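You operate a simulated robot arm through the tools that you are given. There is no shell and no other tool. Be economical: measure what you need, move in short steps, check, and stop when the job is done.

You are at the controls of a simulated two-armed robot. One attempt, no reset.

## Task
Move the hose to the green outlet and set the white knob's bead in the green band.
Fine: grey bench valve shut and gauge at 0 before the hose parts; green one shut and gauge at 0 at the end.

The check looks at the end state, three seconds after you hand in, the way a careful person would. Anything else that was tipped, shoved, dropped, spilled or broken makes it a failure.

## Robot
Two 7-joint arms with fingered hands on one trunk that stands fixed in place. Base frame: the origin is at the foot of the trunk, x ahead of it, y to its left, z up. Lengths are in m, angles in degrees, forces in N, time in s.
The left shoulder is at [0.027, 0.214, 1.168], the right one opposite. With the tool pointing down near the work surface each hand reaches from about 0.1 to 0.62 m from the base axis, measured 20 degrees to its own side. Payload 3.3 kg a hand.
Tool frame (each hand has its own): the origin (TCP) lies between the finger pads and is the grasp point; the fingertips stand 0.026 m ahead of it; z points along the fingers, y is the line along which they close. The gripper opens to 0.132 m. The gripper's body begins 0.073 m behind the TCP. The gripper is a hand of 2 fingers: y runs from the thumb to the fingers, the wrist lies at [0, 0, -0.224] in the tool frame.
Orientation is that of the tool frame in the base frame, as [roll, pitch, yaw] about the fixed x, y, z axes, in that order (R = Rz(yaw) Ry(pitch) Rx(roll)). With the fingers straight down and closing along the base's y, the tool's x points along the base's -x, its y along +y and its z along -z.

## Interface
- The arms move only by the tool send_rows. It takes "left_motion", "right_motion" or both (then of equal length, played together; a hand with none holds still); each is a list of rows, each a list of 6 numbers: the shift along the base's x, y, z in mm, then the turn, a rotation vector about the base's x, y, z in degrees. In form: [[x, y, z, wx, wy, wz], ...]. A call has 1 to 10 rows; each row shifts and turns the commanded pose from where the row before left it. A row lasts 0.2 s, in which the tool goes at most 0.05 m and 8.6 degrees; a call with a longer step from one row to the next is refused whole. A pose out of reach is approached as far as the arm can. The call stops where the force on the tool passes 40 N (or 10 N more than at its start, if that is more) or the arm is blocked; 0.2 s more then pass. In this call time passes only in rows, and 0.2 s behind the last. It gives the time, the measured TCP pose, the force on the tool (base axes), the opening and the grip force at its end, in the units of the frame above (readings bear some noise), with the torque about the TCP (base axes, N m) and any sound that the robot's microphone picked up.
- Cameras (640 x 400 px; columns grow to the right, rows downward): "scene" is now at [0.0881, 0.0576, 1.3418]; the picture's right is [0.64, -0.77, 0.00], its down [-0.44, -0.37, -0.82] and it looks along [0.63, 0.53, -0.57] (base axes); focal length 350 px, centre (320, 200). "left" rides on the left gripper at [-0.066, -0.003, -0.099] in its tool frame; the picture's right is [0.04, -1.00, 0.00], its down [0.83, 0.03, -0.55] and it looks along [0.55, 0.02, 0.83] (tool axes); focal length 261 px, centre (320, 200). "right" rides on the right gripper at [0.066, -0.003, -0.099] in its tool frame; the picture's right is [0.04, 1.00, 0.00], its down [-0.83, 0.03, -0.55] and it looks along [-0.55, 0.02, 0.83] (tool axes); focal length 261 px, centre (320, 200). There is no depth. A picture from a camera that has moved, and an enlarged one, comes with that camera's place and axes in the base frame and with its lens.
- snapshot(camera): a new picture of that camera. No time passes.
- slide_trunk(by): slides the trunk up (or, below 0, down) by that many m; the arms and the scene camera ride with it, the base frame stays. It gives what a move gives, with no picture.
- set_fingers(finger1, thumb_bend, hand): sets how far each is bent, from 0 (flat) to 100 (curled in); at 30 the hand is open as for a grip, at 70 the pads meet at the TCP. One left out holds its place. A second passes; each finger stops where it meets its share of the squeeze, and holds until it gets a number again. It is the only way to open and close the hand. It gives what a move gives, with no picture; readings hold the bend of each and the force on the fingers (four entries, about 0 where the hand has none), thumb and palm.
- aim_head(pan, tilt): turns the head with the scene camera to pan (to the left, within 86 degrees either way) and tilt (down, from -29 to 69), counted from straight ahead of the robot. It gives what a move gives.
- close_up(camera, box): a new picture of the part [left, top, right, bottom] of that camera's present view, enlarged. No time passes.
- close_job(): hands the job in; it is judged then, once.

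Go step by step. Nothing tells you positions but the pictures and the camera data: compare them with the known pose of the tool, close in by small moves and look again before you grip or let go. The budget is 120 turns and 74 pictures, counting those below and the enlarged ones. Unless the task says otherwise, let go and move clear before handing in, and close with one line.

The tools are called after "Call:" as a command line: name --argument value ..., lists and objects as JSON in quotes. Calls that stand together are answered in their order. send_rows: Moves the arms, as the interface text tells. Its arguments: {"type":"object","properties":{"left_motion":{"type":"array"},"right_motion":{"type":"array"}},"required":[]} The other tools are called the same way: slide_trunk (by) slides the trunk up or down; set_fingers (finger1, thumb_bend, hand) moves the fingers one by one; aim_head (pan, tilt) turns the head that bears the scene camera; snapshot (camera) takes a picture; close_up (camera, box) takes an enlarged picture of a part of a camera's view; close_job () hands the job in.

At the start:

```text
time_s: 0.0
left_tcp_pos: [0.2101, 0.2735, 1.119]
left_ee_rot: [-180.0, 0.0, -180.0]
left_wrist_force: [-1.1, 0.8, -0.7]
left_moment: [0.01, 0.0, 0.0]
left_opening: 0.1319
left_finger_force: 0.0
left_shape: jaw
left_bend: [30.0, 30.0]
left_finger forces: [0.0, 0.0, 0.0, 0.0, 0.0, 0.1]
right_tcp_pos: [0.2788, 0.0462, 1.12]
right_ee_rot: [-179.9, 0.0, -179.9]
right_wrist_force: [-1.3, 0.5, 1.3]
right_moment: [-0.02, -0.04, 0.03]
right_opening: 0.1319
right_finger_force: 0.1
right_shape: jaw
right_bend: [30.0, 30.0]
right_finger forces: [0.1, 0.1, 0.0, 0.0, 0.1, 0.0]
trunk travel left (down, up): [-0.45, 0.311]
head pan, tilt: [39.9, 34.9]
```

scene: 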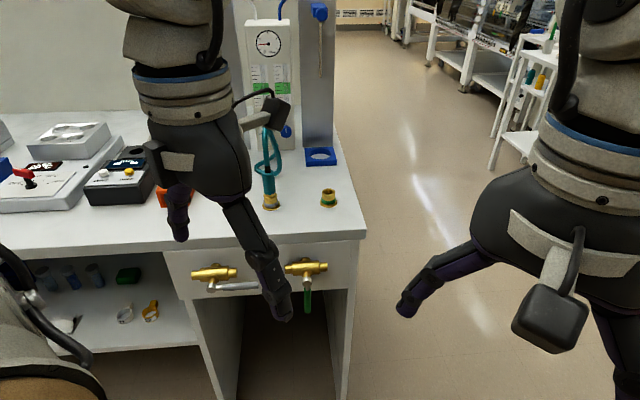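
right: 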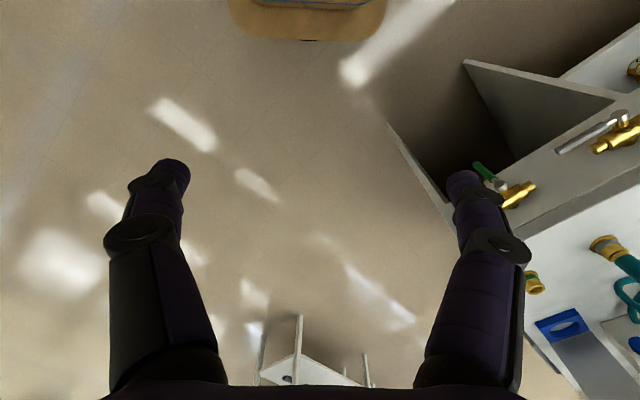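
left: 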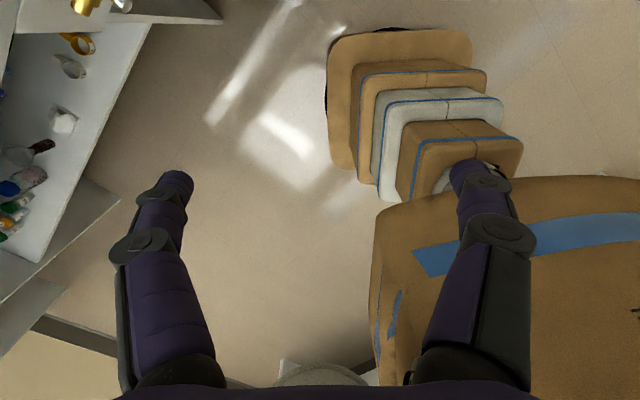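

I see a bench ahead-left with a gauge panel, a teal hose on one brass outlet, a second outlet beside it, and two brass valves on the bench's front. I'll look closer first.

Call:
close_up --camera "scene" --box '[160, 150, 360, 320]'

Call:
close_up --camera "scene" --box '[220, 0, 360, 170]'

```text
2.35 times, centred on (260, 235) of scene
camera zoom: at [0.0881, 0.0576, 1.3418], right [0.64, -0.77, 0.0], down [-0.44, -0.37, -0.82], along [0.63, 0.53, -0.57], focal length 822 px, centre (461, 118)
```

zoom: 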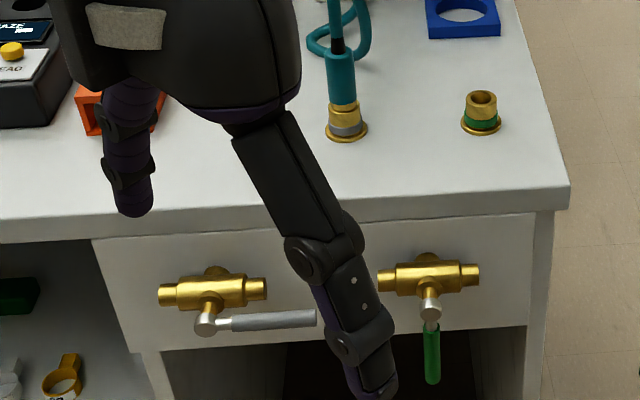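

```text
2.35 times, centred on (290, 85) of scene
camera zoom: at [0.0881, 0.0576, 1.3418], right [0.64, -0.77, 0.0], down [-0.44, -0.37, -0.82], along [0.63, 0.53, -0.57], focal length 822 px, centre (391, 471)
```

zoom: 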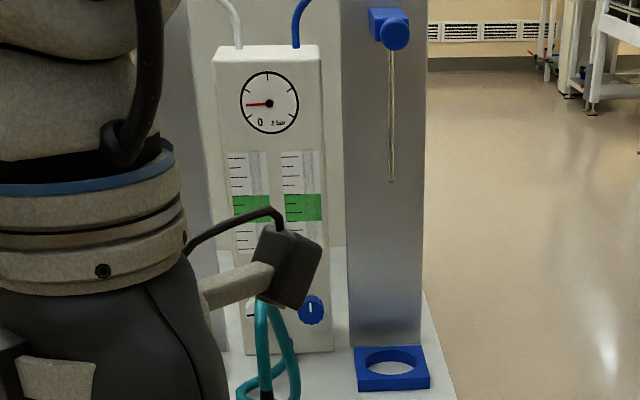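

The green outlet works out at about (0.58, 0.45, 0.91), and the bench faces me at roughly 40° yaw. I'll swing the left hand aside to see the panel and the valves.

Call:
send_rows --left_motion '[[-15, 45, 0, 0, 0, 0], [-15, 45, 0, 0, 0, 0], [-15, 45, 0, 0, 0, 0], [-15, 45, 0, 0, 0, 0], [-15, 40, 0, 0, 0, 0]]'

Call:
snapshot --camera "scene"

```text
time_s: 1.2
left_tcp_pos: [0.1354, 0.4968, 1.1185]
left_ee_rot: [180.0, -0.1, -179.8]
left_wrist_force: [0.1, 0.9, -0.3]
left_moment: [-0.03, 0.02, 0.01]
left_opening: 0.1315
left_finger_force: 0.0
left_shape: jaw
left_bend: [30.0, 30.0]
left_finger forces: [0.0, 0.1, 0.0, 0.0, 0.0, 0.0]
right_tcp_pos: [0.2786, 0.0469, 1.1193]
right_ee_rot: [-179.8, 0.1, 180.0]
right_wrist_force: [0.5, -0.4, -0.1]
right_moment: [0.01, 0.01, -0.02]
right_opening: 0.1319
right_finger_force: 0.0
right_shape: jaw
right_bend: [30.0, 30.0]
right_finger forces: [0.0, 0.1, 0.1, 0.1, 0.1, 0.0]
trunk travel left (down, up): [-0.45, 0.311]
head pan, tilt: [39.9, 34.9]
```

```text
68 pictures are left
camera scene: at [0.0879, 0.0584, 1.3418], right [0.64, -0.77, 0.0], down [-0.44, -0.37, -0.82], along [0.63, 0.53, -0.57], focal length 350 px, centre (320, 200)
```

scene: 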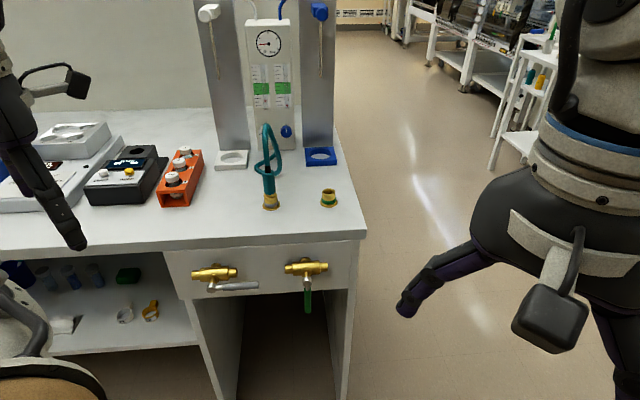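

Call:
close_up --camera "scene" --box '[230, 10, 310, 60]'

Call:
close_up --camera "scene" --box '[230, 60, 360, 215]'

Call:
close_up --camera "scene" --box '[175, 240, 345, 320]'

```text
8.00 times, centred on (270, 35) of scene
camera zoom: at [0.0879, 0.0584, 1.3418], right [0.64, -0.77, 0.0], down [-0.44, -0.37, -0.82], along [0.63, 0.53, -0.57], focal length 2797 px, centre (720, 1520)
```

zoom: 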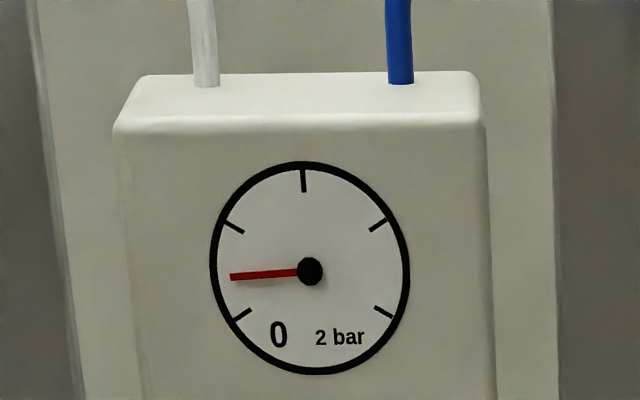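

```text
2.58 times, centred on (295, 138) of scene
camera zoom: at [0.0879, 0.0584, 1.3418], right [0.64, -0.77, 0.0], down [-0.44, -0.37, -0.82], along [0.63, 0.53, -0.57], focal length 902 px, centre (384, 361)
```

zoom: 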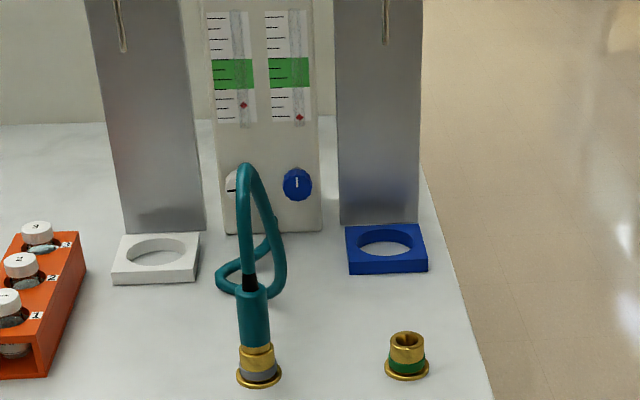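

```text
3.76 times, centred on (260, 280) of scene
camera zoom: at [0.0879, 0.0584, 1.3418], right [0.64, -0.77, 0.0], down [-0.44, -0.37, -0.82], along [0.63, 0.53, -0.57], focal length 1316 px, centre (546, -101)
```

zoom: 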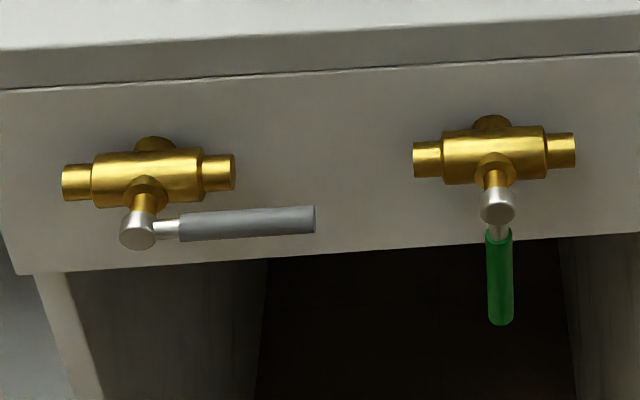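

The grey lever runs along its pipe (open) and the gauge shows about 0.3 bar. The white bead is low and the green valve is shut. The grey lever tip is near (0.375, 0.46, 0.80) and its hub is 9 cm to the left. I'll close the left fingers and bring them over the lever, tilted forward.

Call:
set_fingers --hand "left" --finger1 70 --thumb_bend 70

Call:
send_rows --left_motion '[[30, -15, -10, 0, 0, 8], [30, -15, -10, 0, 0, 8], [30, -15, -10, 0, 0, 8], [30, -15, -10, 0, 0, 8], [30, -10, -10, 0, 0, 8], [5, 0, -10, 5.14, -6.13, 0], [5, 0, -10, 5.14, -6.13, 0], [5, 0, -10, 5.14, -6.13, 0], [0, 0, -10, 5.14, -6.13, 0], [0, 0, -10, 5.14, -6.13, 0]]'

Call:
snapshot --camera "scene"

Call:
snapshot --camera "left"

```text
time_s: 2.2
left_tcp_pos: [0.1354, 0.4949, 1.1194]
left_ee_rot: [180.0, -0.1, 180.0]
left_wrist_force: [-0.2, 0.6, 0.3]
left_moment: [-0.03, 0.01, 0.01]
left_opening: 0.0021
left_finger_force: 0.0
left_shape: fingers
left_bend: [70.0, 70.0]
left_finger forces: [0.0, 0.0, 0.1, 0.0, 0.0, 0.0]
right_tcp_pos: [0.2788, 0.0474, 1.1202]
right_ee_rot: [-179.9, 0.0, -179.9]
right_wrist_force: [0.3, 0.7, 0.4]
right_moment: [0.01, -0.02, 0.01]
right_opening: 0.1318
right_finger_force: 0.0
right_shape: jaw
right_bend: [30.0, 30.0]
right_finger forces: [0.1, 0.1, 0.0, 0.0, 0.0, 0.1]
trunk travel left (down, up): [-0.45, 0.311]
head pan, tilt: [39.9, 34.9]
```

```text
time_s: 4.4
left_tcp_pos: [0.3556, 0.4444, 1.0311]
left_ee_rot: [180.0, 40.0, -139.8]
left_wrist_force: [1.1, -0.5, -0.5]
left_moment: [-0.05, 0.02, -0.01]
left_opening: 0.0022
left_finger_force: 0.0
left_shape: fingers
left_bend: [70.0, 70.0]
left_finger forces: [0.0, 0.1, 0.0, 0.0, 0.1, 0.0]
left hand out of reach, approached as far as the arm can: row 9, 10
right_tcp_pos: [0.2797, 0.0465, 1.1192]
right_ee_rot: [-179.8, 0.0, -179.9]
right_wrist_force: [0.7, -0.3, 0.7]
right_moment: [0.02, 0.06, 0.0]
right_opening: 0.1318
right_finger_force: 0.1
right_shape: jaw
right_bend: [30.0, 30.0]
right_finger forces: [0.0, 0.0, 0.1, 0.1, 0.1, 0.0]
trunk travel left (down, up): [-0.45, 0.311]
head pan, tilt: [39.9, 34.9]
```

```text
64 pictures are left
camera scene: at [0.0896, 0.0577, 1.3417], right [0.64, -0.77, 0.0], down [-0.44, -0.37, -0.82], along [0.63, 0.53, -0.57], focal length 350 px, centre (320, 200)
```

scene: 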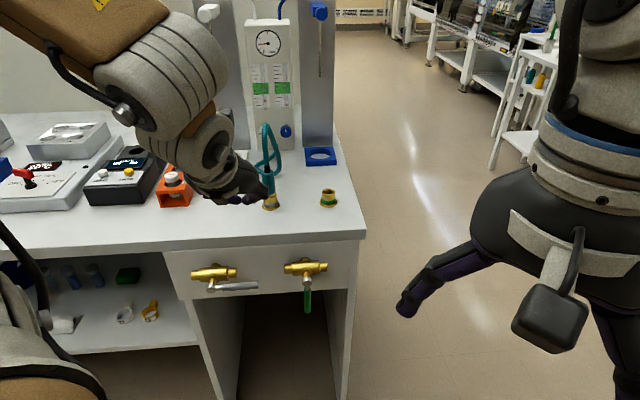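

```text
63 pictures are left
camera left: at [0.3483, 0.4356, 1.1492], right [0.62, -0.78, -0.03], down [-0.78, -0.61, -0.11], along [0.07, 0.09, -0.99], focal length 261 px, centre (320, 200)
```

left: 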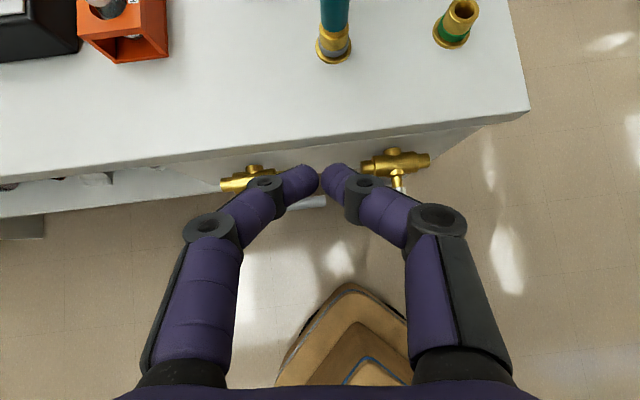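

The fingers sit above the lever, though the arm was cramped near the shoulder. I'll go straight down to just above the lever and look again.

Call:
send_rows --left_motion '[[0, 3, -40, 0, 0, 0], [0, 3, -40, 0, 0, 0], [0, 3, -40, 0, 0, 0], [0, 3, -30, 0, 0, 0]]'

Call:
close_up --camera "scene" --box '[160, 200, 340, 320]'

Call:
snapshot --camera "left"

```text
time_s: 5.4
left_tcp_pos: [0.3553, 0.4573, 0.8827]
left_ee_rot: [-179.9, 40.0, -139.9]
left_wrist_force: [-0.3, 0.0, -0.3]
left_moment: [0.0, 0.01, 0.03]
left_opening: 0.0019
left_finger_force: 0.1
left_shape: fingers
left_bend: [70.0, 70.0]
left_finger forces: [0.0, 0.0, 0.0, 0.0, 0.0, 0.1]
right_tcp_pos: [0.2786, 0.0472, 1.12]
right_ee_rot: [-179.8, 0.0, -179.9]
right_wrist_force: [1.0, -1.0, 0.3]
right_moment: [0.0, 0.0, -0.01]
right_opening: 0.1317
right_finger_force: 0.1
right_shape: jaw
right_bend: [30.0, 30.0]
right_finger forces: [0.0, 0.1, 0.1, 0.0, 0.0, 0.0]
trunk travel left (down, up): [-0.45, 0.311]
head pan, tilt: [39.9, 34.9]
```

```text
3.33 times, centred on (250, 260) of scene
camera zoom: at [0.0882, 0.0579, 1.3418], right [0.64, -0.77, 0.0], down [-0.44, -0.37, -0.82], along [0.63, 0.53, -0.57], focal length 1165 px, centre (553, 0)
```

zoom: 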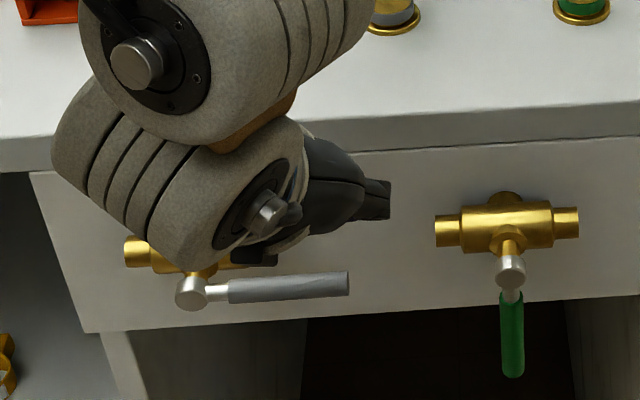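

```text
61 pictures are left
camera left: at [0.3478, 0.4483, 1.0002], right [0.62, -0.79, -0.03], down [-0.78, -0.61, -0.11], along [0.07, 0.09, -0.99], focal length 261 px, centre (320, 200)
```

left: 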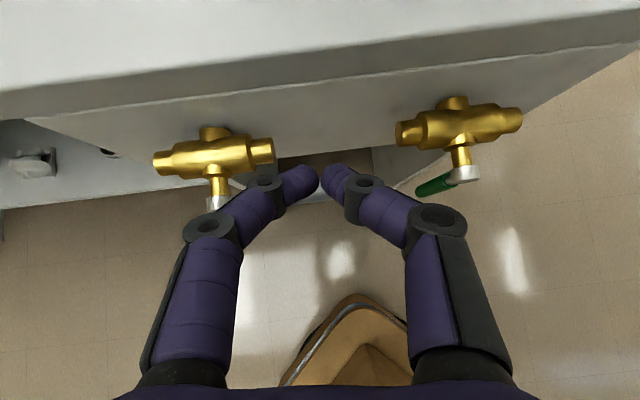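

The fingertips are over the grey lever. I'll press down in small arc steps.

Call:
send_rows --left_motion '[[0, 0, -15, 0, 0, 0], [0, 0, -15, 0, 0, 0], [0, 0, -15, 0, 0, 0], [0, 0, -10, 0, 0, 0], [0, 0, -10, 0, 0, 0], [0, 0, -10, 0, 0, 0], [0, 0, -10, 0, 0, 0]]'

Call:
close_up --camera "scene" --box '[160, 200, 340, 320]'

```text
time_s: 7.0
left_tcp_pos: [0.3564, 0.4686, 0.8107]
left_ee_rot: [-179.9, 39.7, -139.9]
left_wrist_force: [-0.4, 0.5, 0.0]
left_moment: [-0.01, -0.04, 0.01]
left_opening: 0.0012
left_finger_force: 0.0
left_shape: fingers
left_bend: [70.0, 70.0]
left_finger forces: [0.5, 0.0, 0.0, 0.0, 0.1, 0.0]
left hand out of reach, approached as far as the arm can: row 6, 7
right_tcp_pos: [0.2782, 0.0463, 1.1202]
right_ee_rot: [-179.8, 0.1, -180.0]
right_wrist_force: [0.3, -0.4, -0.5]
right_moment: [-0.01, 0.02, 0.0]
right_opening: 0.1318
right_finger_force: 0.0
right_shape: jaw
right_bend: [30.0, 30.0]
right_finger forces: [0.0, 0.0, 0.0, 0.0, 0.0, 0.0]
trunk travel left (down, up): [-0.45, 0.311]
head pan, tilt: [39.9, 34.9]
```

```text
3.33 times, centred on (250, 260) of scene
camera zoom: at [0.0882, 0.0577, 1.3418], right [0.64, -0.77, 0.0], down [-0.44, -0.37, -0.82], along [0.63, 0.53, -0.57], focal length 1165 px, centre (553, 0)
```

zoom: 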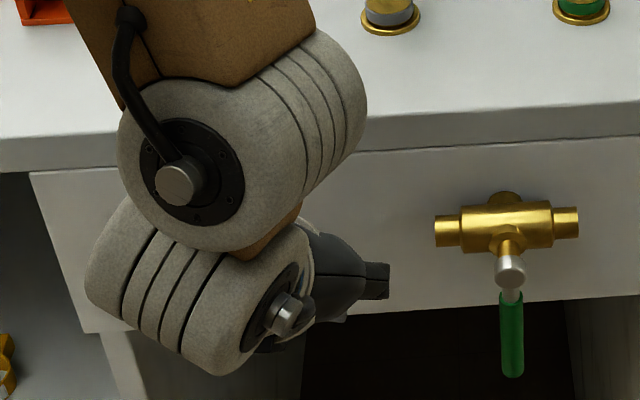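

The arm is too folded at this height. I'll raise the trunk so the shoulder is farther away, then come down again.

Call:
slide_trunk --by 0.16

Call:
send_rows --left_motion '[[4, -2, -30, 0, 0, 0], [4, -2, -30, 0, 0, 0], [0, -2, -25, 0, 0, 0]]'

Call:
snapshot --camera "left"

```text
time_s: 8.8
left_tcp_pos: [0.3594, 0.4669, 0.9793]
left_ee_rot: [-178.7, 40.9, -139.1]
left_wrist_force: [-0.4, 0.1, -0.2]
left_moment: [0.0, -0.02, 0.02]
left_opening: 0.0014
left_finger_force: 0.0
left_shape: fingers
left_bend: [70.0, 70.0]
left_finger forces: [0.1, 0.1, 0.0, 0.0, 0.0, 0.0]
right_tcp_pos: [0.2791, 0.0478, 1.282]
right_ee_rot: [179.8, 0.2, 180.0]
right_wrist_force: [0.1, 0.0, -0.7]
right_moment: [-0.03, 0.0, -0.02]
right_opening: 0.1318
right_finger_force: 0.1
right_shape: jaw
right_bend: [30.0, 30.0]
right_finger forces: [0.1, 0.0, 0.1, 0.0, 0.0, 0.0]
trunk travel left (down, up): [-0.61, 0.151]
head pan, tilt: [39.9, 34.9]
```

```text
time_s: 9.6
left_tcp_pos: [0.364, 0.4884, 0.968]
left_ee_rot: [-178.5, 40.7, -139.2]
left_wrist_force: [0.3, -0.1, -0.1]
left_moment: [0.01, -0.01, -0.01]
left_opening: 0.0013
left_finger_force: 0.1
left_shape: fingers
left_bend: [70.0, 70.0]
left_finger forces: [0.0, 0.0, 0.0, 0.0, 0.0, 0.1]
left hand out of reach, approached as far as the arm can: row 1, 2, 3
right_tcp_pos: [0.2805, 0.0466, 1.2816]
right_ee_rot: [179.7, 0.0, 179.9]
right_wrist_force: [-0.1, 1.1, -0.5]
right_moment: [-0.02, 0.01, 0.02]
right_opening: 0.1319
right_finger_force: 0.1
right_shape: jaw
right_bend: [30.0, 30.0]
right_finger forces: [0.0, 0.1, 0.1, 0.0, 0.0, 0.0]
trunk travel left (down, up): [-0.61, 0.151]
head pan, tilt: [39.9, 34.9]
```

```text
59 pictures are left
camera left: at [0.3539, 0.4801, 1.0859], right [0.62, -0.79, -0.01], down [-0.78, -0.61, -0.12], along [0.09, 0.08, -0.99], focal length 261 px, centre (320, 200)
```

left: 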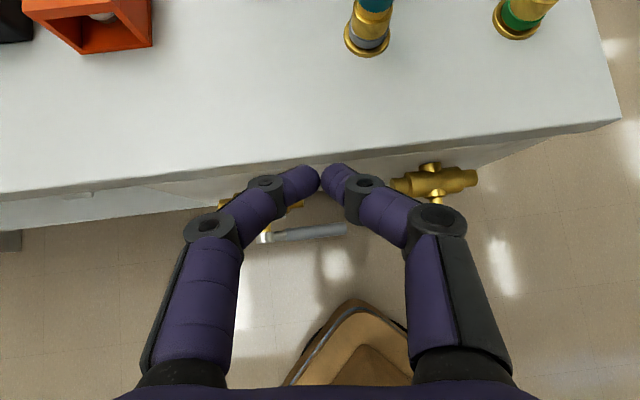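

It's a joint limit relative to the trunk, so a lower trunk should help instead. I'll raise and back off the hand, then lower the trunk.

Call:
send_rows --left_motion '[[-4, -15, 40, 0, 0, 0], [-4, -15, 40, 0, 0, 0], [0, 0, 40, 0, 0, 0], [0, 0, 30, 0, 0, 0]]'

Call:
slide_trunk --by -0.22

Call:
snapshot --camera "left"

Call:
snapshot --camera "scene"

```text
time_s: 10.6
left_tcp_pos: [0.3549, 0.4569, 1.1187]
left_ee_rot: [-178.8, 40.8, -139.1]
left_wrist_force: [-0.5, 0.2, 0.2]
left_moment: [0.03, 0.0, -0.01]
left_opening: 0.0011
left_finger_force: 0.1
left_shape: fingers
left_bend: [70.0, 70.0]
left_finger forces: [0.0, 0.0, 0.0, 0.0, 0.0, 0.0]
right_tcp_pos: [0.2801, 0.0474, 1.2812]
right_ee_rot: [179.8, 0.1, 179.9]
right_wrist_force: [0.5, 0.3, 0.4]
right_moment: [-0.01, -0.01, -0.03]
right_opening: 0.1317
right_finger_force: 0.1
right_shape: jaw
right_bend: [30.0, 30.0]
right_finger forces: [0.0, 0.0, 0.1, 0.0, 0.0, 0.0]
trunk travel left (down, up): [-0.61, 0.151]
head pan, tilt: [39.9, 34.9]
```

```text
time_s: 13.0
left_tcp_pos: [0.3569, 0.4586, 0.8983]
left_ee_rot: [-178.6, 40.9, -139.2]
left_wrist_force: [0.9, -0.7, 0.4]
left_moment: [-0.01, -0.01, 0.02]
left_opening: 0.0012
left_finger_force: 0.0
left_shape: fingers
left_bend: [70.0, 70.0]
left_finger forces: [0.1, 0.0, 0.0, 0.0, 0.1, 0.0]
right_tcp_pos: [0.285, 0.0433, 1.0674]
right_ee_rot: [178.9, 0.1, 178.9]
right_wrist_force: [-0.2, 0.1, 0.0]
right_moment: [0.0, -0.02, 0.01]
right_opening: 0.1318
right_finger_force: 0.1
right_shape: jaw
right_bend: [30.0, 30.0]
right_finger forces: [0.0, 0.1, 0.0, 0.1, 0.0, 0.0]
trunk travel left (down, up): [-0.39, 0.371]
head pan, tilt: [39.9, 34.9]
```

```text
58 pictures are left
camera left: at [0.3465, 0.4502, 1.016], right [0.62, -0.79, -0.01], down [-0.78, -0.61, -0.13], along [0.09, 0.09, -0.99], focal length 261 px, centre (320, 200)
```

left: 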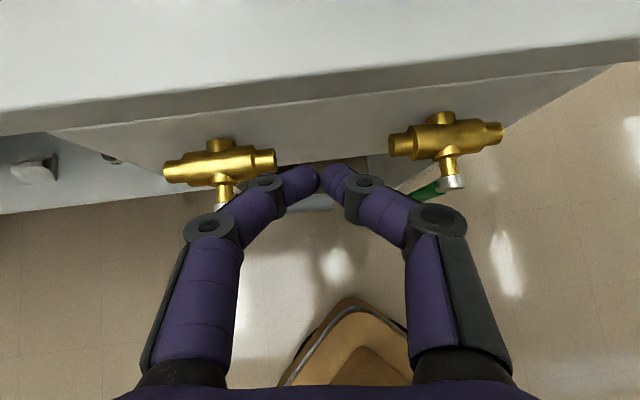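

```text
57 pictures are left
camera scene: at [0.0953, 0.0575, 1.2816], right [0.64, -0.77, 0.0], down [-0.44, -0.37, -0.82], along [0.63, 0.53, -0.57], focal length 350 px, centre (320, 200)
```

scene: 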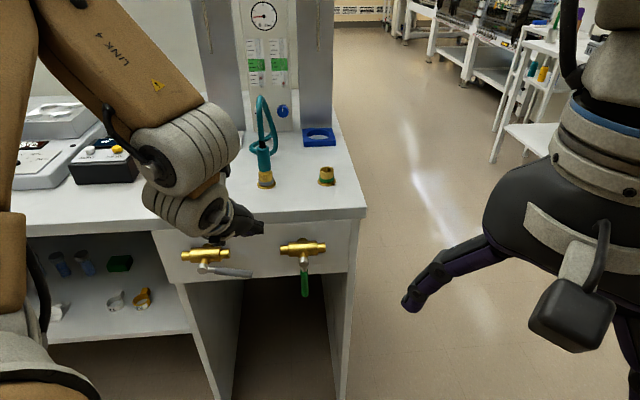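

Good, the geometry matches. I'll lower the trunk a little more while keeping the hand up, then press.

Call:
send_rows --left_motion '[[0, 0, 40, 0, 0, 0], [0, 0, 30, 0, 0, 0]]'

Call:
slide_trunk --by -0.1

Call:
send_rows --left_motion '[[0, 0, -10, 0, 0, 0], [0, 0, -10, 0, 0, 0], [0, 0, -10, 0, 0, 0], [0, 0, -10, 0, 0, 0], [0, 0, -10, 0, 0, 0], [0, 0, -10, 0, 0, 0], [0, 0, -10, 0, 0, 0]]'

Call:
close_up --camera "scene" --box '[140, 160, 340, 300]'

```text
time_s: 13.6
left_tcp_pos: [0.36, 0.4603, 0.9687]
left_ee_rot: [-178.7, 40.8, -139.2]
left_wrist_force: [0.6, 0.0, -0.3]
left_moment: [-0.02, 0.01, -0.01]
left_opening: 0.0015
left_finger_force: 0.0
left_shape: fingers
left_bend: [70.0, 70.0]
left_finger forces: [0.0, 0.0, 0.1, 0.1, 0.1, 0.0]
left hand out of reach, approached as far as the arm can: row 1
right_tcp_pos: [0.2842, 0.0437, 1.0672]
right_ee_rot: [178.8, 0.2, 179.2]
right_wrist_force: [0.2, -1.1, 0.5]
right_moment: [-0.03, 0.02, 0.03]
right_opening: 0.1318
right_finger_force: 0.0
right_shape: jaw
right_bend: [30.0, 30.0]
right_finger forces: [0.0, 0.1, 0.0, 0.1, 0.1, 0.1]
trunk travel left (down, up): [-0.39, 0.371]
head pan, tilt: [39.9, 34.9]
```

```text
time_s: 14.9
left_tcp_pos: [0.3627, 0.4602, 0.8542]
left_ee_rot: [179.4, 38.9, -140.4]
left_wrist_force: [-0.3, 0.9, 0.3]
left_moment: [0.02, -0.03, -0.02]
left_opening: 0.0016
left_finger_force: 0.2
left_shape: fingers
left_bend: [70.0, 70.0]
left_finger forces: [0.0, 0.0, 0.0, 0.0, 0.0, 0.0]
right_tcp_pos: [0.2785, 0.0461, 0.961]
right_ee_rot: [179.9, 0.1, -179.8]
right_wrist_force: [0.4, 0.3, 0.3]
right_moment: [0.0, 0.03, -0.02]
right_opening: 0.1319
right_finger_force: 0.0
right_shape: jaw
right_bend: [30.0, 30.0]
right_finger forces: [0.0, 0.0, 0.0, 0.1, 0.0, 0.0]
trunk travel left (down, up): [-0.29, 0.471]
head pan, tilt: [39.9, 34.9]
```

```text
time_s: 16.5
left_tcp_pos: [0.3626, 0.4596, 0.7837]
left_ee_rot: [179.3, 39.0, -140.5]
left_wrist_force: [1.4, 0.3, -0.6]
left_moment: [0.03, -0.03, 0.01]
left_opening: 0.0014
left_finger_force: 0.0
left_shape: fingers
left_bend: [70.0, 70.0]
left_finger forces: [0.0, 0.1, 0.0, 0.1, 0.0, 0.0]
right_tcp_pos: [0.2791, 0.0468, 0.9592]
right_ee_rot: [-180.0, -0.1, 180.0]
right_wrist_force: [0.0, 0.3, 0.9]
right_moment: [0.0, 0.0, 0.01]
right_opening: 0.1318
right_finger_force: 0.1
right_shape: jaw
right_bend: [30.0, 30.0]
right_finger forces: [0.1, 0.1, 0.1, 0.0, 0.0, 0.0]
trunk travel left (down, up): [-0.29, 0.471]
head pan, tilt: [39.9, 34.9]
```

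```text
2.86 times, centred on (240, 230) of scene
camera zoom: at [0.1136, 0.0577, 1.1803], right [0.64, -0.77, 0.0], down [-0.44, -0.37, -0.82], along [0.63, 0.53, -0.57], focal length 999 px, centre (549, 114)
```

zoom: 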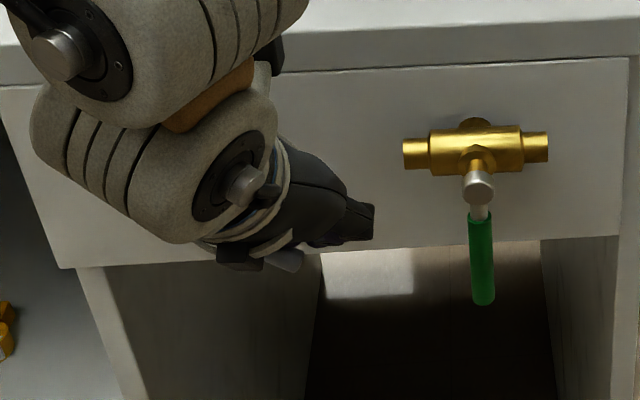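

The lever is about 35° down already. I'll carry on along the arc.

Call:
send_rows --left_motion '[[-4.5, 5.4, -10, 0, 0, 0], [-4.5, 5.4, -10, 0, 0, 0], [-4.5, 5.4, -10, 0, 0, 0], [-4.5, 5.4, -10, 0, 0, 0], [-5.9, 7.1, -6, 0, 0, 0], [-5.9, 7.1, -6, 0, 0, 0], [-5.9, 7.1, -5, 0, 0, 0]]'

Call:
close_up --camera "scene" --box '[140, 160, 340, 300]'

Call:
snapshot --camera "left"

```text
time_s: 18.2
left_tcp_pos: [0.3291, 0.4952, 0.7278]
left_ee_rot: [-179.5, 38.7, -139.9]
left_wrist_force: [1.3, -27.5, 3.5]
left_moment: [0.33, 0.08, 0.51]
left_opening: 0.0
left_finger_force: 14.4
left_shape: fingers
left_bend: [71.0, 68.0]
left_finger forces: [27.8, 0.1, 0.0, 0.1, 0.0, 0.0]
right_tcp_pos: [0.2787, 0.0443, 0.9604]
right_ee_rot: [179.8, 0.2, 179.9]
right_wrist_force: [0.2, 0.6, 0.2]
right_moment: [0.0, -0.04, -0.02]
right_opening: 0.1317
right_finger_force: 0.2
right_shape: jaw
right_bend: [30.0, 30.0]
right_finger forces: [0.1, 0.1, 0.0, 0.0, 0.0, 0.0]
trunk travel left (down, up): [-0.29, 0.471]
head pan, tilt: [39.9, 34.9]
stopped in row 7 (left hand): the force on the tool passed its limit at 41 N (the readings are from after the stop); the commanded pose is now the measured one
```

```text
2.86 times, centred on (240, 230) of scene
camera zoom: at [0.1131, 0.0548, 1.1805], right [0.64, -0.77, 0.0], down [-0.44, -0.36, -0.82], along [0.63, 0.53, -0.57], focal length 999 px, centre (549, 114)
```

zoom: 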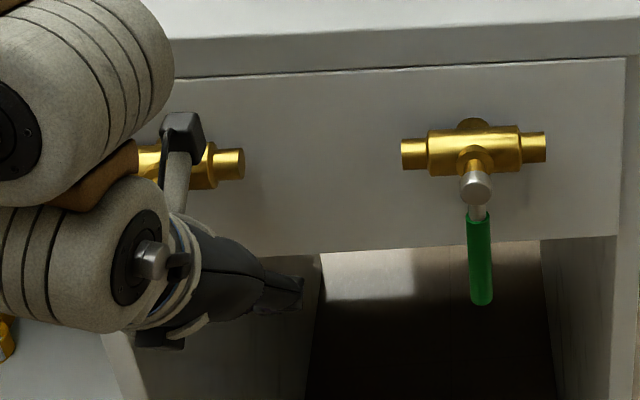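

```text
54 pictures are left
camera left: at [0.3231, 0.4884, 0.8466], right [0.61, -0.79, -0.02], down [-0.79, -0.61, -0.09], along [0.06, 0.07, -1.0], focal length 261 px, centre (320, 200)
```

left: 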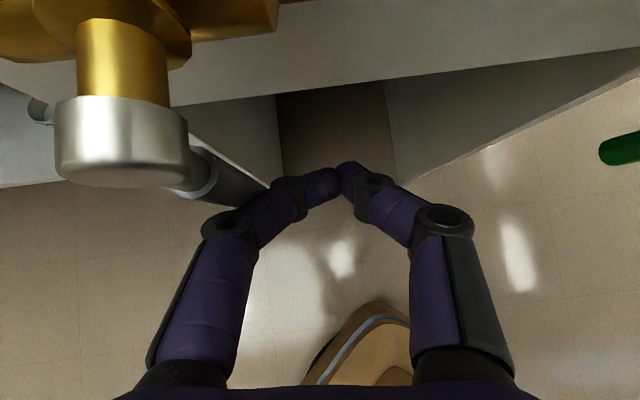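

The push met its limit at 41 N. I'll back off toward me and check the lever and the gauge.

Call:
send_rows --left_motion '[[15, -18, 0, 0, 0, 0], [-20, -30, 0, 0, 0, 0], [-30, -25, 0, 0, 0, 0], [-30, -25, 0, 0, 0, 0]]'

Call:
snapshot --camera "scene"

Call:
snapshot --camera "left"

```text
time_s: 19.2
left_tcp_pos: [0.3263, 0.4359, 0.6909]
left_ee_rot: [-179.9, 38.7, -140.2]
left_wrist_force: [-0.2, 1.1, -0.3]
left_moment: [0.01, -0.01, -0.02]
left_opening: 0.0015
left_finger_force: 0.0
left_shape: fingers
left_bend: [70.0, 70.0]
left_finger forces: [0.1, 0.0, 0.0, 0.0, 0.0, 0.0]
left hand out of reach, approached as far as the arm can: row 2, 3, 4
right_tcp_pos: [0.2789, 0.0464, 0.9596]
right_ee_rot: [-180.0, 0.1, 180.0]
right_wrist_force: [-0.5, -0.5, 0.1]
right_moment: [0.0, 0.0, -0.02]
right_opening: 0.1317
right_finger_force: 0.0
right_shape: jaw
right_bend: [30.0, 30.0]
right_finger forces: [0.0, 0.1, 0.0, 0.0, 0.0, 0.0]
trunk travel left (down, up): [-0.29, 0.471]
head pan, tilt: [39.9, 34.9]
```

```text
53 pictures are left
camera scene: at [0.1134, 0.058, 1.1803], right [0.64, -0.77, 0.0], down [-0.44, -0.37, -0.82], along [0.63, 0.53, -0.57], focal length 350 px, centre (320, 200)
```

scene: 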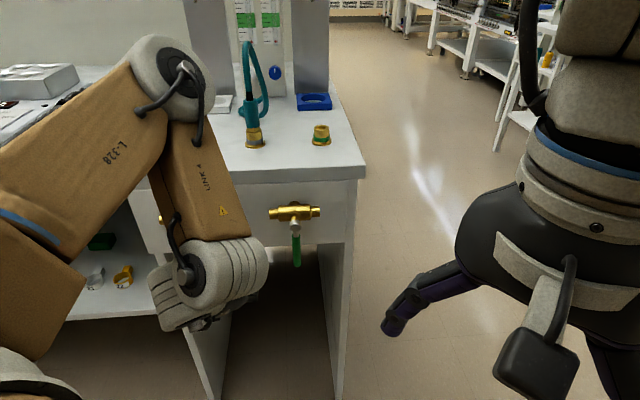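

```text
52 pictures are left
camera left: at [0.321, 0.4285, 0.8097], right [0.61, -0.79, -0.02], down [-0.79, -0.61, -0.09], along [0.06, 0.07, -1.0], focal length 261 px, centre (320, 200)
```

left: 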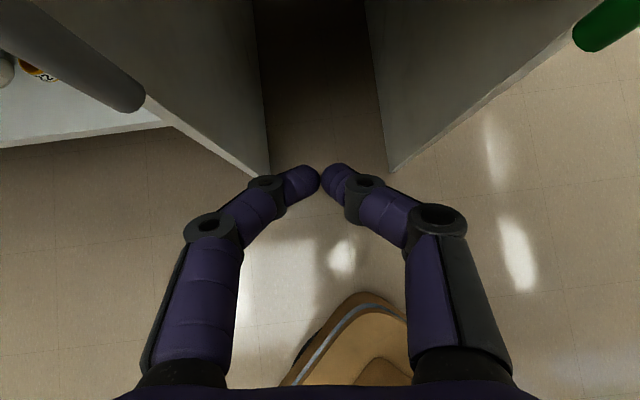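

The lever looks close to vertical. I'll check the gauge and view the lever head-on by tilting the head.

Call:
aim_head --pan 40 --tilt 12

Call:
close_up --camera "scene" --box '[200, 60, 350, 220]'

```text
time_s: 20.1
left_tcp_pos: [0.3268, 0.4366, 0.692]
left_ee_rot: [180.0, 38.8, -140.0]
left_wrist_force: [-0.8, -0.3, -1.1]
left_moment: [0.04, 0.0, -0.01]
left_opening: 0.0014
left_finger_force: 0.0
left_shape: fingers
left_bend: [70.0, 70.0]
left_finger forces: [0.0, 0.1, 0.1, 0.0, 0.1, 0.1]
right_tcp_pos: [0.2788, 0.0464, 0.9598]
right_ee_rot: [-179.9, 0.1, 180.0]
right_wrist_force: [0.0, 0.3, 1.2]
right_moment: [0.03, -0.02, 0.01]
right_opening: 0.1318
right_finger_force: 0.0
right_shape: jaw
right_bend: [30.0, 30.0]
right_finger forces: [0.0, 0.1, 0.0, 0.0, 0.2, 0.0]
trunk travel left (down, up): [-0.29, 0.471]
head pan, tilt: [40.0, 12.0]
```

```text
2.50 times, centred on (275, 140) of scene
camera zoom: at [0.1173, 0.0611, 1.217], right [0.64, -0.77, 0.0], down [-0.16, -0.13, -0.98], along [0.75, 0.63, -0.21], focal length 874 px, centre (432, 350)
```

zoom: 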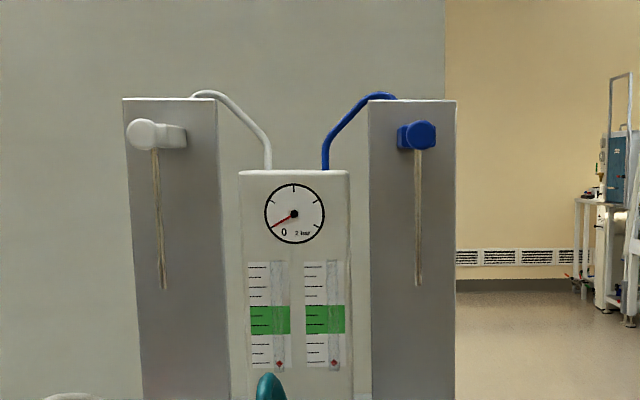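

The gauge reads 0 and the white bead has dropped, so the grey valve is shut. Next I'll raise the left hand clear and tilt it toward horizontal for the hose coupling.

Call:
send_rows --left_motion '[[0, 0, 45, 0, 0, 0], [0, 0, 45, 0, 0, 0], [0, 0, 45, 0, 0, 0], [0, 0, 45, 0, 0, 0], [0, 0, 45, 0, 0, 0], [0, 0, 30, 0, 0, 0]]'

Call:
aim_head --pan 40 --tilt 30

Call:
snapshot --camera "scene"

```text
time_s: 21.5
left_tcp_pos: [0.3674, 0.453, 0.9333]
left_ee_rot: [-180.0, 38.8, -140.2]
left_wrist_force: [-0.6, 0.4, -0.7]
left_moment: [0.0, 0.0, -0.03]
left_opening: 0.0017
left_finger_force: 0.1
left_shape: fingers
left_bend: [70.0, 70.0]
left_finger forces: [0.0, 0.1, 0.0, 0.0, 0.0, 0.0]
left hand out of reach, approached as far as the arm can: row 1, 2, 3
right_tcp_pos: [0.2785, 0.0465, 0.9605]
right_ee_rot: [180.0, 0.1, 180.0]
right_wrist_force: [-0.1, -0.7, 0.4]
right_moment: [0.01, 0.0, 0.01]
right_opening: 0.1317
right_finger_force: 0.2
right_shape: jaw
right_bend: [30.0, 30.0]
right_finger forces: [0.0, 0.0, 0.0, 0.0, 0.1, 0.1]
trunk travel left (down, up): [-0.29, 0.471]
head pan, tilt: [40.0, 12.0]
```

```text
time_s: 22.3
left_tcp_pos: [0.3679, 0.4536, 0.9334]
left_ee_rot: [-179.9, 38.7, -140.2]
left_wrist_force: [0.0, 0.1, 0.1]
left_moment: [-0.02, -0.01, 0.0]
left_opening: 0.0017
left_finger_force: 0.1
left_shape: fingers
left_bend: [70.0, 70.0]
left_finger forces: [0.0, 0.1, 0.0, 0.0, 0.1, 0.1]
right_tcp_pos: [0.2788, 0.0469, 0.96]
right_ee_rot: [-180.0, 0.0, -179.9]
right_wrist_force: [0.1, 0.6, -0.6]
right_moment: [0.0, 0.02, -0.02]
right_opening: 0.1319
right_finger_force: 0.0
right_shape: jaw
right_bend: [30.0, 30.0]
right_finger forces: [0.0, 0.0, 0.1, 0.0, 0.1, 0.0]
trunk travel left (down, up): [-0.29, 0.471]
head pan, tilt: [40.0, 30.0]
```

```text
50 pictures are left
camera scene: at [0.1152, 0.0594, 1.1881], right [0.64, -0.77, 0.0], down [-0.38, -0.32, -0.87], along [0.66, 0.56, -0.5], focal length 350 px, centre (320, 200)
```

scene: 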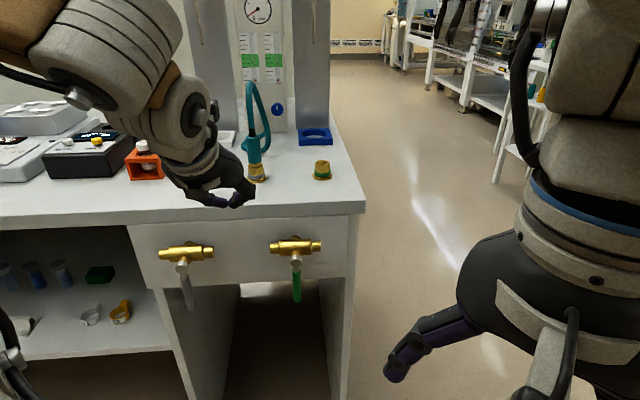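

The grey lever now hangs vertical like the green one did. I'll tilt the left hand to about 20° below horizontal and open it in front of the coupling.

Call:
send_rows --left_motion '[[0, 0, 15, 5.14, -6.13, 0], [0, 0, 15, 5.14, -6.13, 0], [0, 0, 10, 5.14, -6.13, 0], [0, 0, 10, 5.14, -6.13, 0]]'

Call:
set_fingers --hand "left" --finger1 40 --thumb_bend 40

Call:
snapshot --camera "left"

Call:
close_up --camera "scene" --box '[180, 60, 340, 220]'

```text
time_s: 23.3
left_tcp_pos: [0.4175, 0.4825, 1.0077]
left_ee_rot: [-179.7, 70.7, -140.2]
left_wrist_force: [-0.3, 0.2, -0.8]
left_moment: [-0.01, 0.03, -0.02]
left_opening: 0.0015
left_finger_force: 0.0
left_shape: fingers
left_bend: [70.0, 70.0]
left_finger forces: [0.0, 0.0, 0.1, 0.1, 0.1, 0.0]
left hand out of reach, approached as far as the arm can: row 2, 3, 4
right_tcp_pos: [0.2779, 0.047, 0.9602]
right_ee_rot: [-180.0, 0.1, 180.0]
right_wrist_force: [-0.4, 0.0, -0.1]
right_moment: [0.01, -0.02, 0.0]
right_opening: 0.1321
right_finger_force: 0.1
right_shape: jaw
right_bend: [30.0, 30.0]
right_finger forces: [0.0, 0.0, 0.0, 0.0, 0.0, 0.0]
trunk travel left (down, up): [-0.29, 0.471]
head pan, tilt: [40.0, 30.0]
```

```text
time_s: 24.3
left_tcp_pos: [0.4181, 0.4813, 1.0083]
left_ee_rot: [-179.8, 70.6, -140.4]
left_wrist_force: [0.4, -0.3, -0.6]
left_moment: [0.0, 0.03, 0.03]
left_opening: 0.0997
left_finger_force: 0.0
left_shape: fingers
left_bend: [40.0, 40.0]
left_finger forces: [0.1, 0.1, 0.0, 0.0, 0.0, 0.1]
right_tcp_pos: [0.2794, 0.0462, 0.9611]
right_ee_rot: [180.0, 0.1, 180.0]
right_wrist_force: [-0.2, 0.6, 0.4]
right_moment: [-0.01, 0.02, -0.02]
right_opening: 0.1316
right_finger_force: 0.1
right_shape: jaw
right_bend: [30.0, 30.0]
right_finger forces: [0.0, 0.1, 0.0, 0.1, 0.0, 0.0]
trunk travel left (down, up): [-0.29, 0.471]
head pan, tilt: [40.0, 30.0]
```

```text
49 pictures are left
camera left: at [0.3658, 0.436, 1.1021], right [0.63, -0.78, -0.04], down [-0.64, -0.48, -0.6], along [0.45, 0.4, -0.8], focal length 261 px, centre (320, 200)
```

left: 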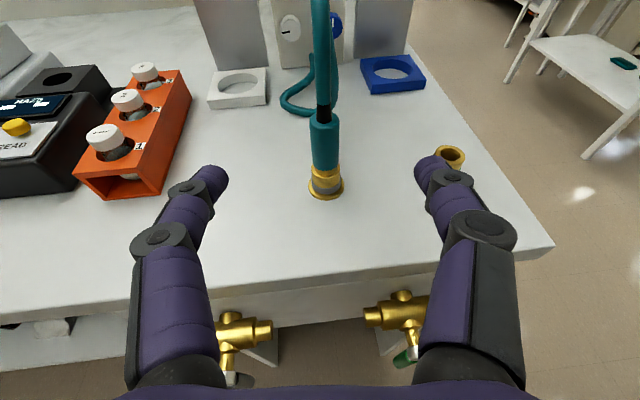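

```text
2.50 times, centred on (260, 140) of scene
camera zoom: at [0.1152, 0.0593, 1.188], right [0.64, -0.77, 0.0], down [-0.38, -0.32, -0.87], along [0.66, 0.56, -0.5], focal length 874 px, centre (470, 350)
```

zoom: 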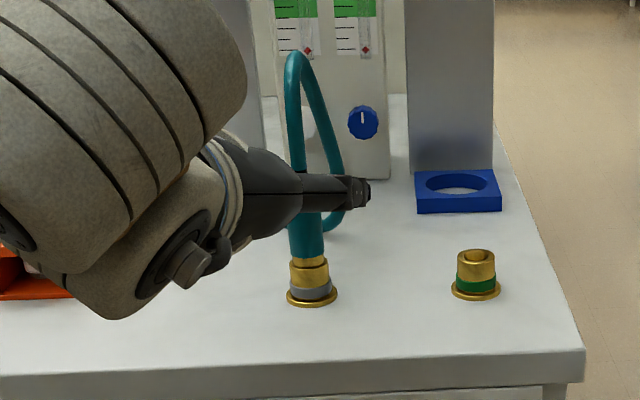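

The coupling is at about n 0.737 along the bench normal, e −0.095 sideways, with its sleeve at z 0.916–0.979. I'll bring the open fingers around the sleeve.

Call:
send_rows --left_motion '[[0, 0, -31, 0, 0, 0], [0, 0, -31, 0, 0, 0], [21, 16, 0, 0, 0, 0], [21, 16, 0, 0, 0, 0], [21, 16, 0, 0, 0, 0], [21, 16, 0, 0, 0, 0]]'

Call:
snapshot --camera "left"

Call:
close_up --camera "scene" --box '[180, 60, 340, 220]'

```text
time_s: 25.7
left_tcp_pos: [0.5059, 0.5667, 0.9529]
left_ee_rot: [179.9, 70.8, -140.5]
left_wrist_force: [-0.8, 0.2, -0.1]
left_moment: [0.01, -0.04, -0.01]
left_opening: 0.1001
left_finger_force: 0.1
left_shape: fingers
left_bend: [40.0, 40.0]
left_finger forces: [0.1, 0.0, 0.1, 0.0, 0.1, 0.0]
left hand out of reach, approached as far as the arm can: row 1, 2
right_tcp_pos: [0.2779, 0.048, 0.9587]
right_ee_rot: [-179.9, -0.1, 179.9]
right_wrist_force: [0.2, 0.8, -0.5]
right_moment: [0.0, -0.02, 0.02]
right_opening: 0.1321
right_finger_force: 0.1
right_shape: jaw
right_bend: [30.0, 30.0]
right_finger forces: [0.0, 0.1, 0.1, 0.1, 0.1, 0.0]
trunk travel left (down, up): [-0.29, 0.471]
head pan, tilt: [40.0, 30.0]
```

```text
47 pictures are left
camera left: at [0.4541, 0.5195, 1.0486], right [0.63, -0.78, -0.04], down [-0.63, -0.48, -0.6], along [0.45, 0.41, -0.8], focal length 261 px, centre (320, 200)
```

left: 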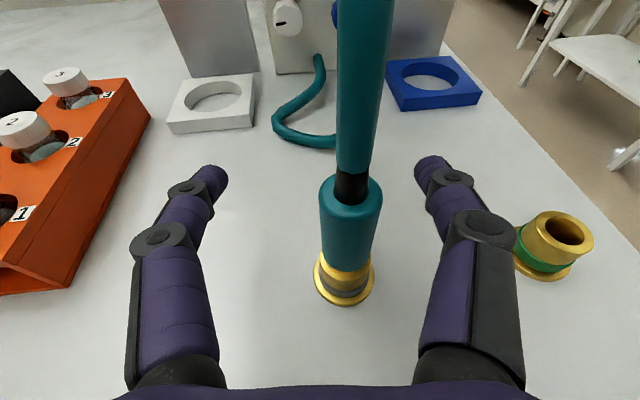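

```text
2.50 times, centred on (260, 140) of scene
camera zoom: at [0.1153, 0.0595, 1.188], right [0.64, -0.77, 0.0], down [-0.38, -0.32, -0.87], along [0.66, 0.56, -0.5], focal length 874 px, centre (470, 350)
```

zoom: 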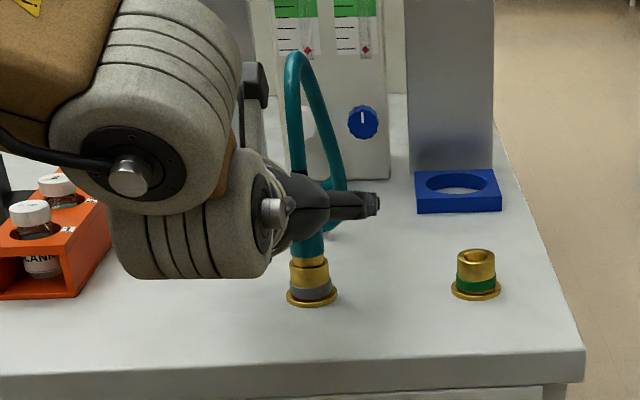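

The fingers straddle the sleeve, slightly left of centre. I'll correct by about 13 mm right and 12 mm back, then close.

Call:
send_rows --left_motion '[[0, -9, -4, 0, 0, 0], [0, -9, -4, 0, 0, 0]]'

Call:
set_fingers --hand "left" --finger1 75 --thumb_bend 75

Call:
snapshot --camera "left"

```text
time_s: 26.3
left_tcp_pos: [0.5071, 0.5472, 0.9448]
left_ee_rot: [179.9, 70.7, -140.4]
left_wrist_force: [0.6, 0.4, 0.0]
left_moment: [0.0, 0.02, 0.0]
left_opening: 0.1003
left_finger_force: 0.0
left_shape: fingers
left_bend: [40.0, 40.0]
left_finger forces: [0.0, 0.0, 0.0, 0.0, 0.0, 0.0]
right_tcp_pos: [0.279, 0.0465, 0.9598]
right_ee_rot: [-180.0, 0.0, 180.0]
right_wrist_force: [-0.5, 0.6, -0.7]
right_moment: [-0.03, 0.02, 0.01]
right_opening: 0.132
right_finger_force: 0.1
right_shape: jaw
right_bend: [30.0, 30.0]
right_finger forces: [0.1, 0.0, 0.0, 0.0, 0.1, 0.1]
trunk travel left (down, up): [-0.29, 0.471]
head pan, tilt: [40.0, 30.0]
```

```text
time_s: 27.3
left_tcp_pos: [0.5076, 0.547, 0.9461]
left_ee_rot: [179.9, 70.8, -140.4]
left_wrist_force: [6.8, 3.2, -0.5]
left_moment: [0.02, -0.04, -0.06]
left_opening: 0.0097
left_finger_force: 9.3
left_shape: fingers
left_bend: [71.0, 68.0]
left_finger forces: [9.0, 0.0, 0.0, 0.0, 9.4, 0.0]
right_tcp_pos: [0.2785, 0.0467, 0.96]
right_ee_rot: [180.0, 0.0, -180.0]
right_wrist_force: [0.5, 0.0, -1.1]
right_moment: [-0.03, 0.04, 0.0]
right_opening: 0.1318
right_finger_force: 0.0
right_shape: jaw
right_bend: [30.0, 30.0]
right_finger forces: [0.0, 0.0, 0.0, 0.0, 0.1, 0.1]
trunk travel left (down, up): [-0.29, 0.471]
head pan, tilt: [40.0, 30.0]
```

```text
45 pictures are left
camera left: at [0.4557, 0.5005, 1.0399], right [0.63, -0.78, -0.04], down [-0.63, -0.48, -0.6], along [0.45, 0.41, -0.8], focal length 261 px, centre (320, 200)
```

left: 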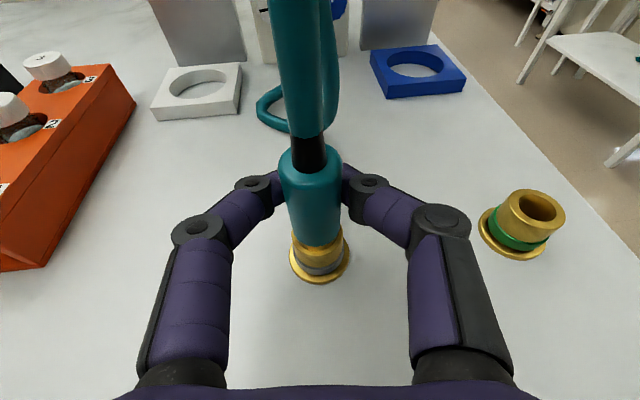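

The pads are beyond the sleeve's centre. I'll open, draw back about 12 mm, and close again.

Call:
set_fingers --hand "left" --finger1 50 --thumb_bend 50

Call:
send_rows --left_motion '[[-10, -6, -2, 0, 0, 0]]'

Call:
set_fingers --hand "left" --finger1 80 --thumb_bend 80

Call:
snapshot --camera "left"

```text
time_s: 28.3
left_tcp_pos: [0.5078, 0.5464, 0.9452]
left_ee_rot: [179.8, 70.8, -140.4]
left_wrist_force: [0.6, 0.3, 0.2]
left_moment: [0.0, 0.0, -0.03]
left_opening: 0.0656
left_finger_force: 0.0
left_shape: fingers
left_bend: [50.0, 50.0]
left_finger forces: [0.0, 0.0, 0.0, 0.0, 0.0, 0.0]
right_tcp_pos: [0.2788, 0.0468, 0.9602]
right_ee_rot: [-180.0, 0.1, -179.9]
right_wrist_force: [0.3, -0.2, -0.1]
right_moment: [0.02, 0.0, 0.0]
right_opening: 0.1322
right_finger_force: 0.0
right_shape: jaw
right_bend: [30.0, 30.0]
right_finger forces: [0.1, 0.1, 0.0, 0.0, 0.0, 0.0]
trunk travel left (down, up): [-0.29, 0.471]
head pan, tilt: [40.0, 30.0]
```

```text
time_s: 28.7
left_tcp_pos: [0.4967, 0.5419, 0.9432]
left_ee_rot: [179.8, 70.8, -140.2]
left_wrist_force: [0.3, 0.1, -0.1]
left_moment: [-0.01, 0.0, -0.01]
left_opening: 0.066
left_finger_force: 0.1
left_shape: fingers
left_bend: [50.0, 50.0]
left_finger forces: [0.0, 0.1, 0.0, 0.1, 0.0, 0.0]
right_tcp_pos: [0.28, 0.0469, 0.9595]
right_ee_rot: [179.9, 0.0, 180.0]
right_wrist_force: [-0.2, 0.2, -0.9]
right_moment: [0.02, -0.02, 0.01]
right_opening: 0.1318
right_finger_force: 0.1
right_shape: jaw
right_bend: [30.0, 30.0]
right_finger forces: [0.0, 0.1, 0.0, 0.0, 0.0, 0.0]
trunk travel left (down, up): [-0.29, 0.471]
head pan, tilt: [40.0, 30.0]
```

```text
time_s: 29.7
left_tcp_pos: [0.4992, 0.5409, 0.942]
left_ee_rot: [179.8, 70.8, -140.3]
left_wrist_force: [10.9, -0.9, -0.6]
left_moment: [-0.04, -0.13, -0.21]
left_opening: 0.0191
left_finger_force: 18.0
left_shape: fingers
left_bend: [71.0, 65.0]
left_finger forces: [14.5, 0.1, 0.0, 0.0, 21.0, 0.0]
right_tcp_pos: [0.2797, 0.0465, 0.959]
right_ee_rot: [180.0, 0.0, 179.9]
right_wrist_force: [-0.2, -0.5, 0.6]
right_moment: [-0.04, -0.03, -0.01]
right_opening: 0.1317
right_finger_force: 0.0
right_shape: jaw
right_bend: [30.0, 30.0]
right_finger forces: [0.0, 0.0, 0.1, 0.1, 0.0, 0.1]
trunk travel left (down, up): [-0.29, 0.471]
head pan, tilt: [40.0, 30.0]
```

```text
44 pictures are left
camera left: at [0.4466, 0.4948, 1.0374], right [0.63, -0.78, -0.04], down [-0.63, -0.48, -0.6], along [0.45, 0.4, -0.8], focal length 261 px, centre (320, 200)
```

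left: 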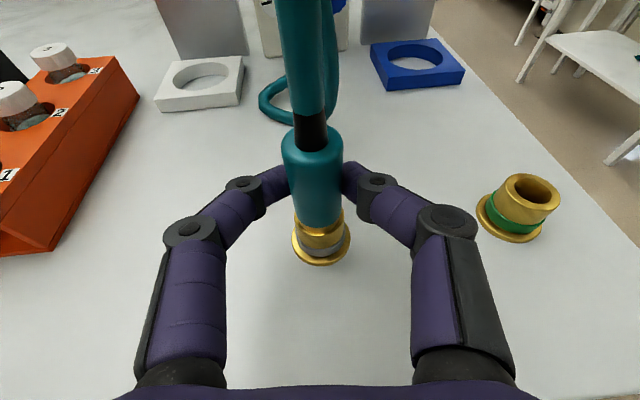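

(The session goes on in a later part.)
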